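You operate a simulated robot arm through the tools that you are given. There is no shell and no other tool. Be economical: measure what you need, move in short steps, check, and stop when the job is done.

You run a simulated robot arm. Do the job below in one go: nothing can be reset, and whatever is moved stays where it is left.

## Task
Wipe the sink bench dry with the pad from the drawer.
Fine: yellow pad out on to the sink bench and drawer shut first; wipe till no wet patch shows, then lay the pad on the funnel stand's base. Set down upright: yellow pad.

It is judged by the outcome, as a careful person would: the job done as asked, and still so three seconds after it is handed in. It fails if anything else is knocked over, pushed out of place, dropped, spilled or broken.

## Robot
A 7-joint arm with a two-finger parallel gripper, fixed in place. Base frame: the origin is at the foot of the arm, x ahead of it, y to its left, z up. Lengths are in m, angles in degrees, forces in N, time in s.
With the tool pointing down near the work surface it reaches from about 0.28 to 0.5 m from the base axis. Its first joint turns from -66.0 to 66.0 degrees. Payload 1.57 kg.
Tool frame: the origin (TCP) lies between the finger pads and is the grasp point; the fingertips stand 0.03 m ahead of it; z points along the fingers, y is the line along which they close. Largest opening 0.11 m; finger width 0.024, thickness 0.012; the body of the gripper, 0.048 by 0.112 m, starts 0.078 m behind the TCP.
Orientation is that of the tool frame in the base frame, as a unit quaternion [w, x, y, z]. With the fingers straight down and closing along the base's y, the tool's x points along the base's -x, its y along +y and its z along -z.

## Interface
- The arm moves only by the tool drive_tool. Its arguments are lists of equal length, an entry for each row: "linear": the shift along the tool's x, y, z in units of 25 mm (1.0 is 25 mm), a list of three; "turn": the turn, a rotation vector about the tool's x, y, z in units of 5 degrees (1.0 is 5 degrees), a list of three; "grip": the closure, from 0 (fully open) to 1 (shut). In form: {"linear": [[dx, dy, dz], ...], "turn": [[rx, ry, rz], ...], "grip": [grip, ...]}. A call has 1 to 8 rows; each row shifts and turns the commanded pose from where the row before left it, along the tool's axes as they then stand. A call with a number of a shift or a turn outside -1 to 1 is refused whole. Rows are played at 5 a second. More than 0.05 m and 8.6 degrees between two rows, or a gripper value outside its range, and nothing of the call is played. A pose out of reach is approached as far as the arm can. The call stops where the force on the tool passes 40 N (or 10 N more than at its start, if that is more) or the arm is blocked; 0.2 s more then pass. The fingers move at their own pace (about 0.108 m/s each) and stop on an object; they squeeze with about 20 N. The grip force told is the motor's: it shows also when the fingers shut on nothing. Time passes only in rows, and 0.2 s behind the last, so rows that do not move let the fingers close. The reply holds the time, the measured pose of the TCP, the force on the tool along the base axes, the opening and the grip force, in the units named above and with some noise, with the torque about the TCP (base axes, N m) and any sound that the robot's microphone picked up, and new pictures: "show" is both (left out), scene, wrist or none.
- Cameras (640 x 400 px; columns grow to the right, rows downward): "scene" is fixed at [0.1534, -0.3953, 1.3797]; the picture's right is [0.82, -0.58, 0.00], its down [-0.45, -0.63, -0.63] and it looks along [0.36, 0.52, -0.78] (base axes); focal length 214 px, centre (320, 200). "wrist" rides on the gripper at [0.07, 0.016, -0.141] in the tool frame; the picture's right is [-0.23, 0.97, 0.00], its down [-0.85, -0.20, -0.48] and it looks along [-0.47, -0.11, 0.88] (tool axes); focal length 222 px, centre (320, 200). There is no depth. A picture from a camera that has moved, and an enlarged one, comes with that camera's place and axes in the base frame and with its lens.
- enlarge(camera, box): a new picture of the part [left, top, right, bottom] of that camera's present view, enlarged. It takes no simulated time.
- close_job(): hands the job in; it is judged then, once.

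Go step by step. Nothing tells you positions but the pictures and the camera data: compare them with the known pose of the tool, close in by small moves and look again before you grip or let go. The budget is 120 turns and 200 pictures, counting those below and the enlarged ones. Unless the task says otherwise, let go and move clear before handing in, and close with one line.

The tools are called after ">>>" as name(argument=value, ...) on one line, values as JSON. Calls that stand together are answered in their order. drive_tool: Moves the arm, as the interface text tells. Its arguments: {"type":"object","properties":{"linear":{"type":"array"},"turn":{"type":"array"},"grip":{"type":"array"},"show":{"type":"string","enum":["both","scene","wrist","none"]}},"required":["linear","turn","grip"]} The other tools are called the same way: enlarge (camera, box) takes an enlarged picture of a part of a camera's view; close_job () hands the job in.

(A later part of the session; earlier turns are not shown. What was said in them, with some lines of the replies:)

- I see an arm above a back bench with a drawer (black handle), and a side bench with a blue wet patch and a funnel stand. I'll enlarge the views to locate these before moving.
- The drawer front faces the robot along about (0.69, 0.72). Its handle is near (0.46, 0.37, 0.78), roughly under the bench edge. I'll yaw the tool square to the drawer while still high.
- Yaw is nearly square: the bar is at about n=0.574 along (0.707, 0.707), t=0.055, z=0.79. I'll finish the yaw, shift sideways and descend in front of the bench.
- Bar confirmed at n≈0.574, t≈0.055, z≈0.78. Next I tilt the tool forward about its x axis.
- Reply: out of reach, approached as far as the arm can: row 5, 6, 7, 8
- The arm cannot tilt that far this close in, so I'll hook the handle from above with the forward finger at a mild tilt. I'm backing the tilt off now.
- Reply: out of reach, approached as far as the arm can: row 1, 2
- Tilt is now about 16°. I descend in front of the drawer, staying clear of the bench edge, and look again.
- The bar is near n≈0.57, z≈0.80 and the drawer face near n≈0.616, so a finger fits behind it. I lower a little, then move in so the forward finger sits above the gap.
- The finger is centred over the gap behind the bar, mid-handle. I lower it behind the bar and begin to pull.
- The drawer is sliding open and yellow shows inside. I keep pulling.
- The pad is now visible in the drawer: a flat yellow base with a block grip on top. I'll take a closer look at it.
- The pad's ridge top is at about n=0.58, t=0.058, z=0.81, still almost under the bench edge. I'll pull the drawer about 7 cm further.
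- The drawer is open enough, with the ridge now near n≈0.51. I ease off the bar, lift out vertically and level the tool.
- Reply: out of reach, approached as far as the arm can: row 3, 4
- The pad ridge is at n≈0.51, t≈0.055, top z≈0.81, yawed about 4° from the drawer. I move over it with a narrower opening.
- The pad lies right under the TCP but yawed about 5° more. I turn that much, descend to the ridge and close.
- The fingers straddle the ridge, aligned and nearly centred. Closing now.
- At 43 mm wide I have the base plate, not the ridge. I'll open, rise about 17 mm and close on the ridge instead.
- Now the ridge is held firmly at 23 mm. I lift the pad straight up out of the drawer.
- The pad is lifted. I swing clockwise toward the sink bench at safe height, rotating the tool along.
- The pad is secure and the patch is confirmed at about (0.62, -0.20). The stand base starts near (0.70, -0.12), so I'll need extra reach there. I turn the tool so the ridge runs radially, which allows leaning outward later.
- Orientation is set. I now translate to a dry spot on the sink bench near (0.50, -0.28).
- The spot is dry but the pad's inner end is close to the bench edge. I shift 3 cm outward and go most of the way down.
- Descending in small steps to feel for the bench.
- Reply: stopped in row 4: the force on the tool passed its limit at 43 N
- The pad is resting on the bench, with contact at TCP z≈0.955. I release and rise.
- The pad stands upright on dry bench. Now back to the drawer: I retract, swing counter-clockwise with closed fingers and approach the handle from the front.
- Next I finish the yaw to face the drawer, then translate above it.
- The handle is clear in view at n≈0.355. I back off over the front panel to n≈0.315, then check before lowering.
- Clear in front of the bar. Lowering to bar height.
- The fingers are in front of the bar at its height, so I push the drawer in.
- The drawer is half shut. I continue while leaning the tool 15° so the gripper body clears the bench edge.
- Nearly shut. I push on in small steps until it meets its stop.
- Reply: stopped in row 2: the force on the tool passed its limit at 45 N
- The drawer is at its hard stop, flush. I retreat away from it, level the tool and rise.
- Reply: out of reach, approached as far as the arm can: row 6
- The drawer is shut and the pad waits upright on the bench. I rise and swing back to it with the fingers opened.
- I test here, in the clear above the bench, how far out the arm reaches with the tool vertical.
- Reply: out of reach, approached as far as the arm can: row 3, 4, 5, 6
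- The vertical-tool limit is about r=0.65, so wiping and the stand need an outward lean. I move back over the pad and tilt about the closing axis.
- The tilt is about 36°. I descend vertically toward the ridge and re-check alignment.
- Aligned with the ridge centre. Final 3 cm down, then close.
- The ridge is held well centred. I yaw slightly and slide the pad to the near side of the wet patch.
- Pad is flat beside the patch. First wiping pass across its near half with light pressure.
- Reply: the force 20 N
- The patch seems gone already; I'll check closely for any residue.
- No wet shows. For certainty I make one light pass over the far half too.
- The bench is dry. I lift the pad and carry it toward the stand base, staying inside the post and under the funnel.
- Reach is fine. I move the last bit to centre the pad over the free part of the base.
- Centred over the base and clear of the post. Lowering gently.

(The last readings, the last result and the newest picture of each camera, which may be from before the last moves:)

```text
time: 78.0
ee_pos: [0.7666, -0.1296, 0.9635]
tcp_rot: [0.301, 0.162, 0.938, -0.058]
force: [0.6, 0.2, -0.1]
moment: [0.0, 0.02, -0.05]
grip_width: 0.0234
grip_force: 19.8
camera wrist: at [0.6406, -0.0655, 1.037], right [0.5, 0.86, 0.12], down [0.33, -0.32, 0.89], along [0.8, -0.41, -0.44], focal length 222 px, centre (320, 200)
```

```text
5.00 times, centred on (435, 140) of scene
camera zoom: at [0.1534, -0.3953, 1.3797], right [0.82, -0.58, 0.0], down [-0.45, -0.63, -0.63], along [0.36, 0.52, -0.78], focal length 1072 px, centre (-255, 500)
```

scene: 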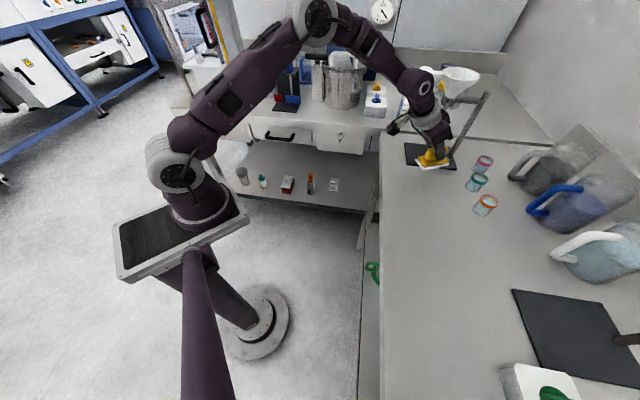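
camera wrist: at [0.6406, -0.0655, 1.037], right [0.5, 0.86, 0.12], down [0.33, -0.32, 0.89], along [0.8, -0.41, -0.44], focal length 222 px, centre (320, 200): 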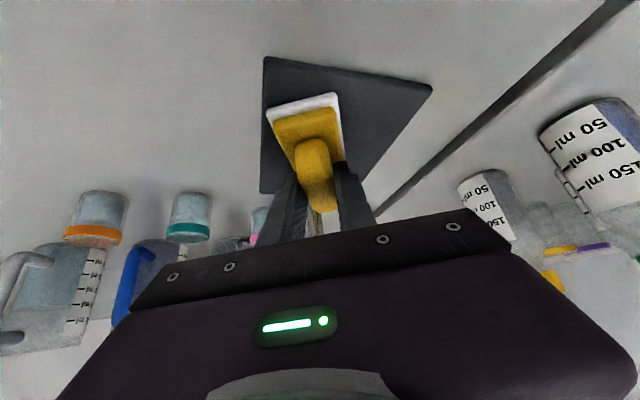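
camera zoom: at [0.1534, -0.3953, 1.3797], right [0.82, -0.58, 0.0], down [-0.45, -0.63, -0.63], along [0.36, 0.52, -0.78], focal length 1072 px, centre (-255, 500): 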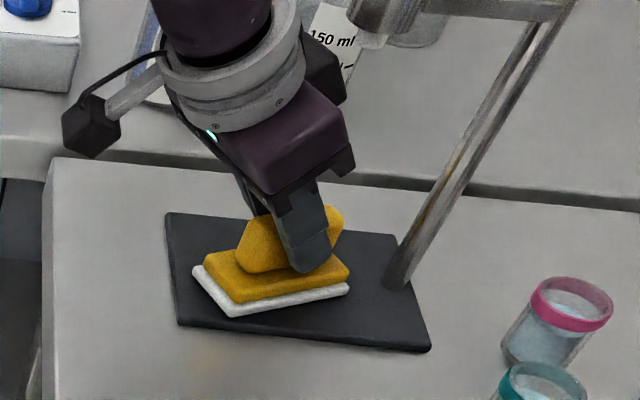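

>>> drive_tool(linear=[[0.023, 0, 0.032], [0.023, 0, 0.032], [0.023, 0, 0.032], [0, 0, 0]], turn=[[0, 0, 0], [0, 0, 0], [0, 0, 0], [0, 0, 0]], grip=[1, 1, 1, 1], show="none")

```text
time: 79.0
ee_pos: [0.7667, -0.1298, 0.963]
tcp_rot: [0.302, 0.162, 0.938, -0.058]
force: [-2.3, -3.7, 16.2]
moment: [0.24, 0.23, 0.07]
grip_width: 0.0237
grip_force: 19.8
```

Contact made at 16 N. I ease off, release and withdraw along the tool axis, away from the funnel.

>>> drive_tool(linear=[[-0.025, 0, -0.035], [0, 0, 0], [0, 0, 0], [0, 0, 0], [0, 0, -0.5], [0, 0, -0.8], [0, 0, -0.9], [0, 0, -0.9]], turn=[[0, 0, 0], [0, 0, 0], [0, 0, 0], [0, 0, 0], [0, 0, 0], [0, 0, 0], [0, 0, 0], [0, 0, 0]], grip=[1, 0.6, 0.6, 0.6, 0.6, 0.6, 0.6, 0.6], show="both")

>>> enlarge(camera="scene", box=[390, 100, 480, 180])

```text
time: 80.8
ee_pos: [0.7229, -0.112, 1.0241]
tcp_rot: [0.302, 0.162, 0.938, -0.058]
force: [-0.1, 0.1, -0.3]
moment: [-0.01, 0.0, 0.0]
grip_width: 0.0439
grip_force: 0.1
camera wrist: at [0.5973, -0.0487, 1.0986], right [0.5, 0.86, 0.12], down [0.33, -0.32, 0.89], along [0.8, -0.41, -0.44], focal length 222 px, centre (320, 200)
```

scene: 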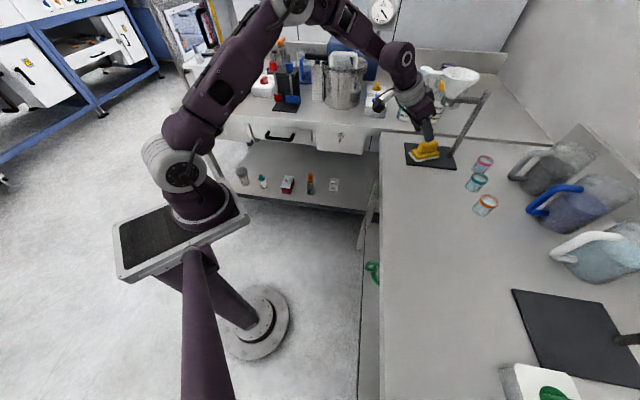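
wrist: 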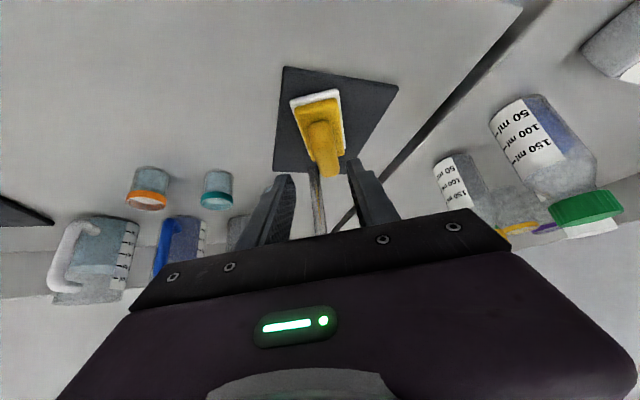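

```text
5.00 times, centred on (435, 140) of scene
camera zoom: at [0.1534, -0.3953, 1.3798], right [0.82, -0.58, 0.0], down [-0.45, -0.63, -0.63], along [0.36, 0.52, -0.78], focal length 1072 px, centre (-255, 500)
```

zoom: 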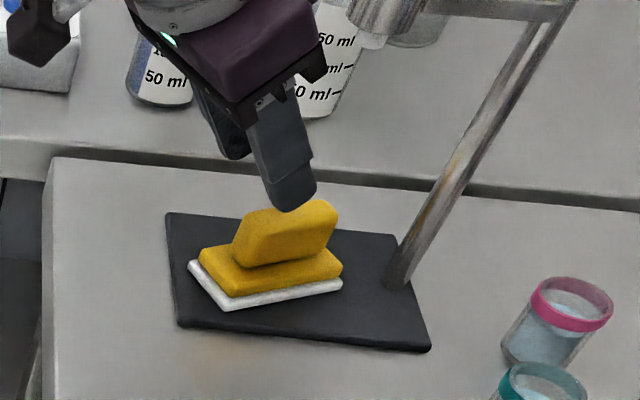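

The pad lies flat and upright on the stand base, the bench is dry and the drawer is shut. I withdraw clear and take a last look.

>>> drive_tool(linear=[[0, 0, -0.9], [0, 0, -0.9], [0.3, 0, -0.9], [0.5, 0, -0.9], [0.5, 0, -0.9], [0.5, 0, -0.9]], turn=[[0, 0, 0], [0, 0, 0], [0, 0, 0], [0, 0, 0], [0, 0, 0], [0, 0, 0]], grip=[0.6, 0.6, 0.6, 0.6, 0.6, 0.6], show="both")

>>> enlarge(camera="scene", box=[220, 90, 500, 260])

```text
time: 82.2
ee_pos: [0.6151, -0.0743, 1.1103]
tcp_rot: [0.301, 0.161, 0.938, -0.058]
force: [-0.1, -0.3, 0.0]
moment: [0.01, 0.0, -0.01]
grip_width: 0.044
grip_force: 0.0
camera wrist: at [0.4895, -0.0097, 1.1835], right [0.5, 0.86, 0.12], down [0.33, -0.32, 0.89], along [0.8, -0.41, -0.44], focal length 222 px, centre (320, 200)
```

scene: 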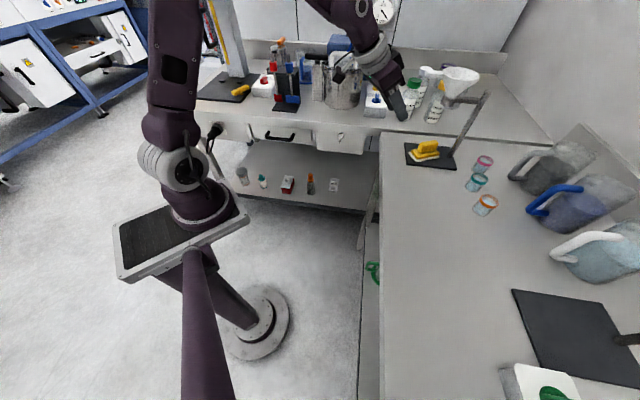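
wrist: 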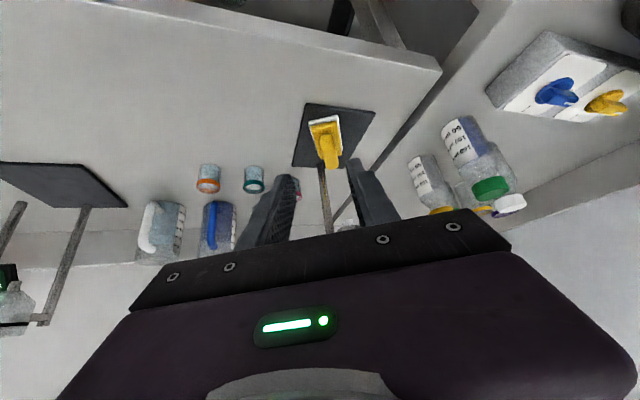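

```text
2.29 times, centred on (360, 175) of scene
camera zoom: at [0.1533, -0.3953, 1.3798], right [0.82, -0.58, 0.0], down [-0.45, -0.63, -0.63], along [0.36, 0.52, -0.78], focal length 490 px, centre (229, 257)
```

zoom: 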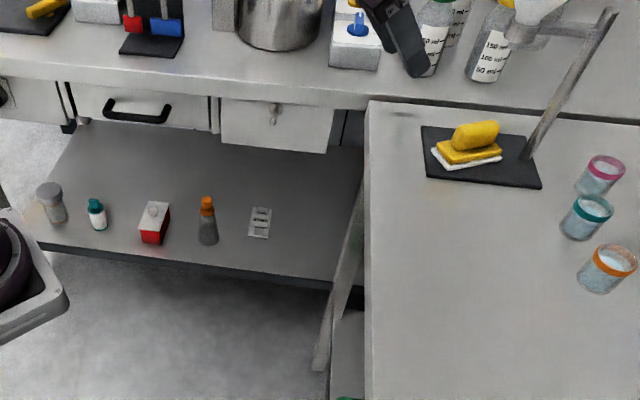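

The drawer is shut, no wet patch shows, the pad stands upright on the stand base, and everything else is where it was. I'm handing in.

>>> close_job()

```text
The job is handed in.
```

The sink bench is wiped with no wet patch showing, the drawer is shut, and the yellow pad lies upright on the funnel stand's base.
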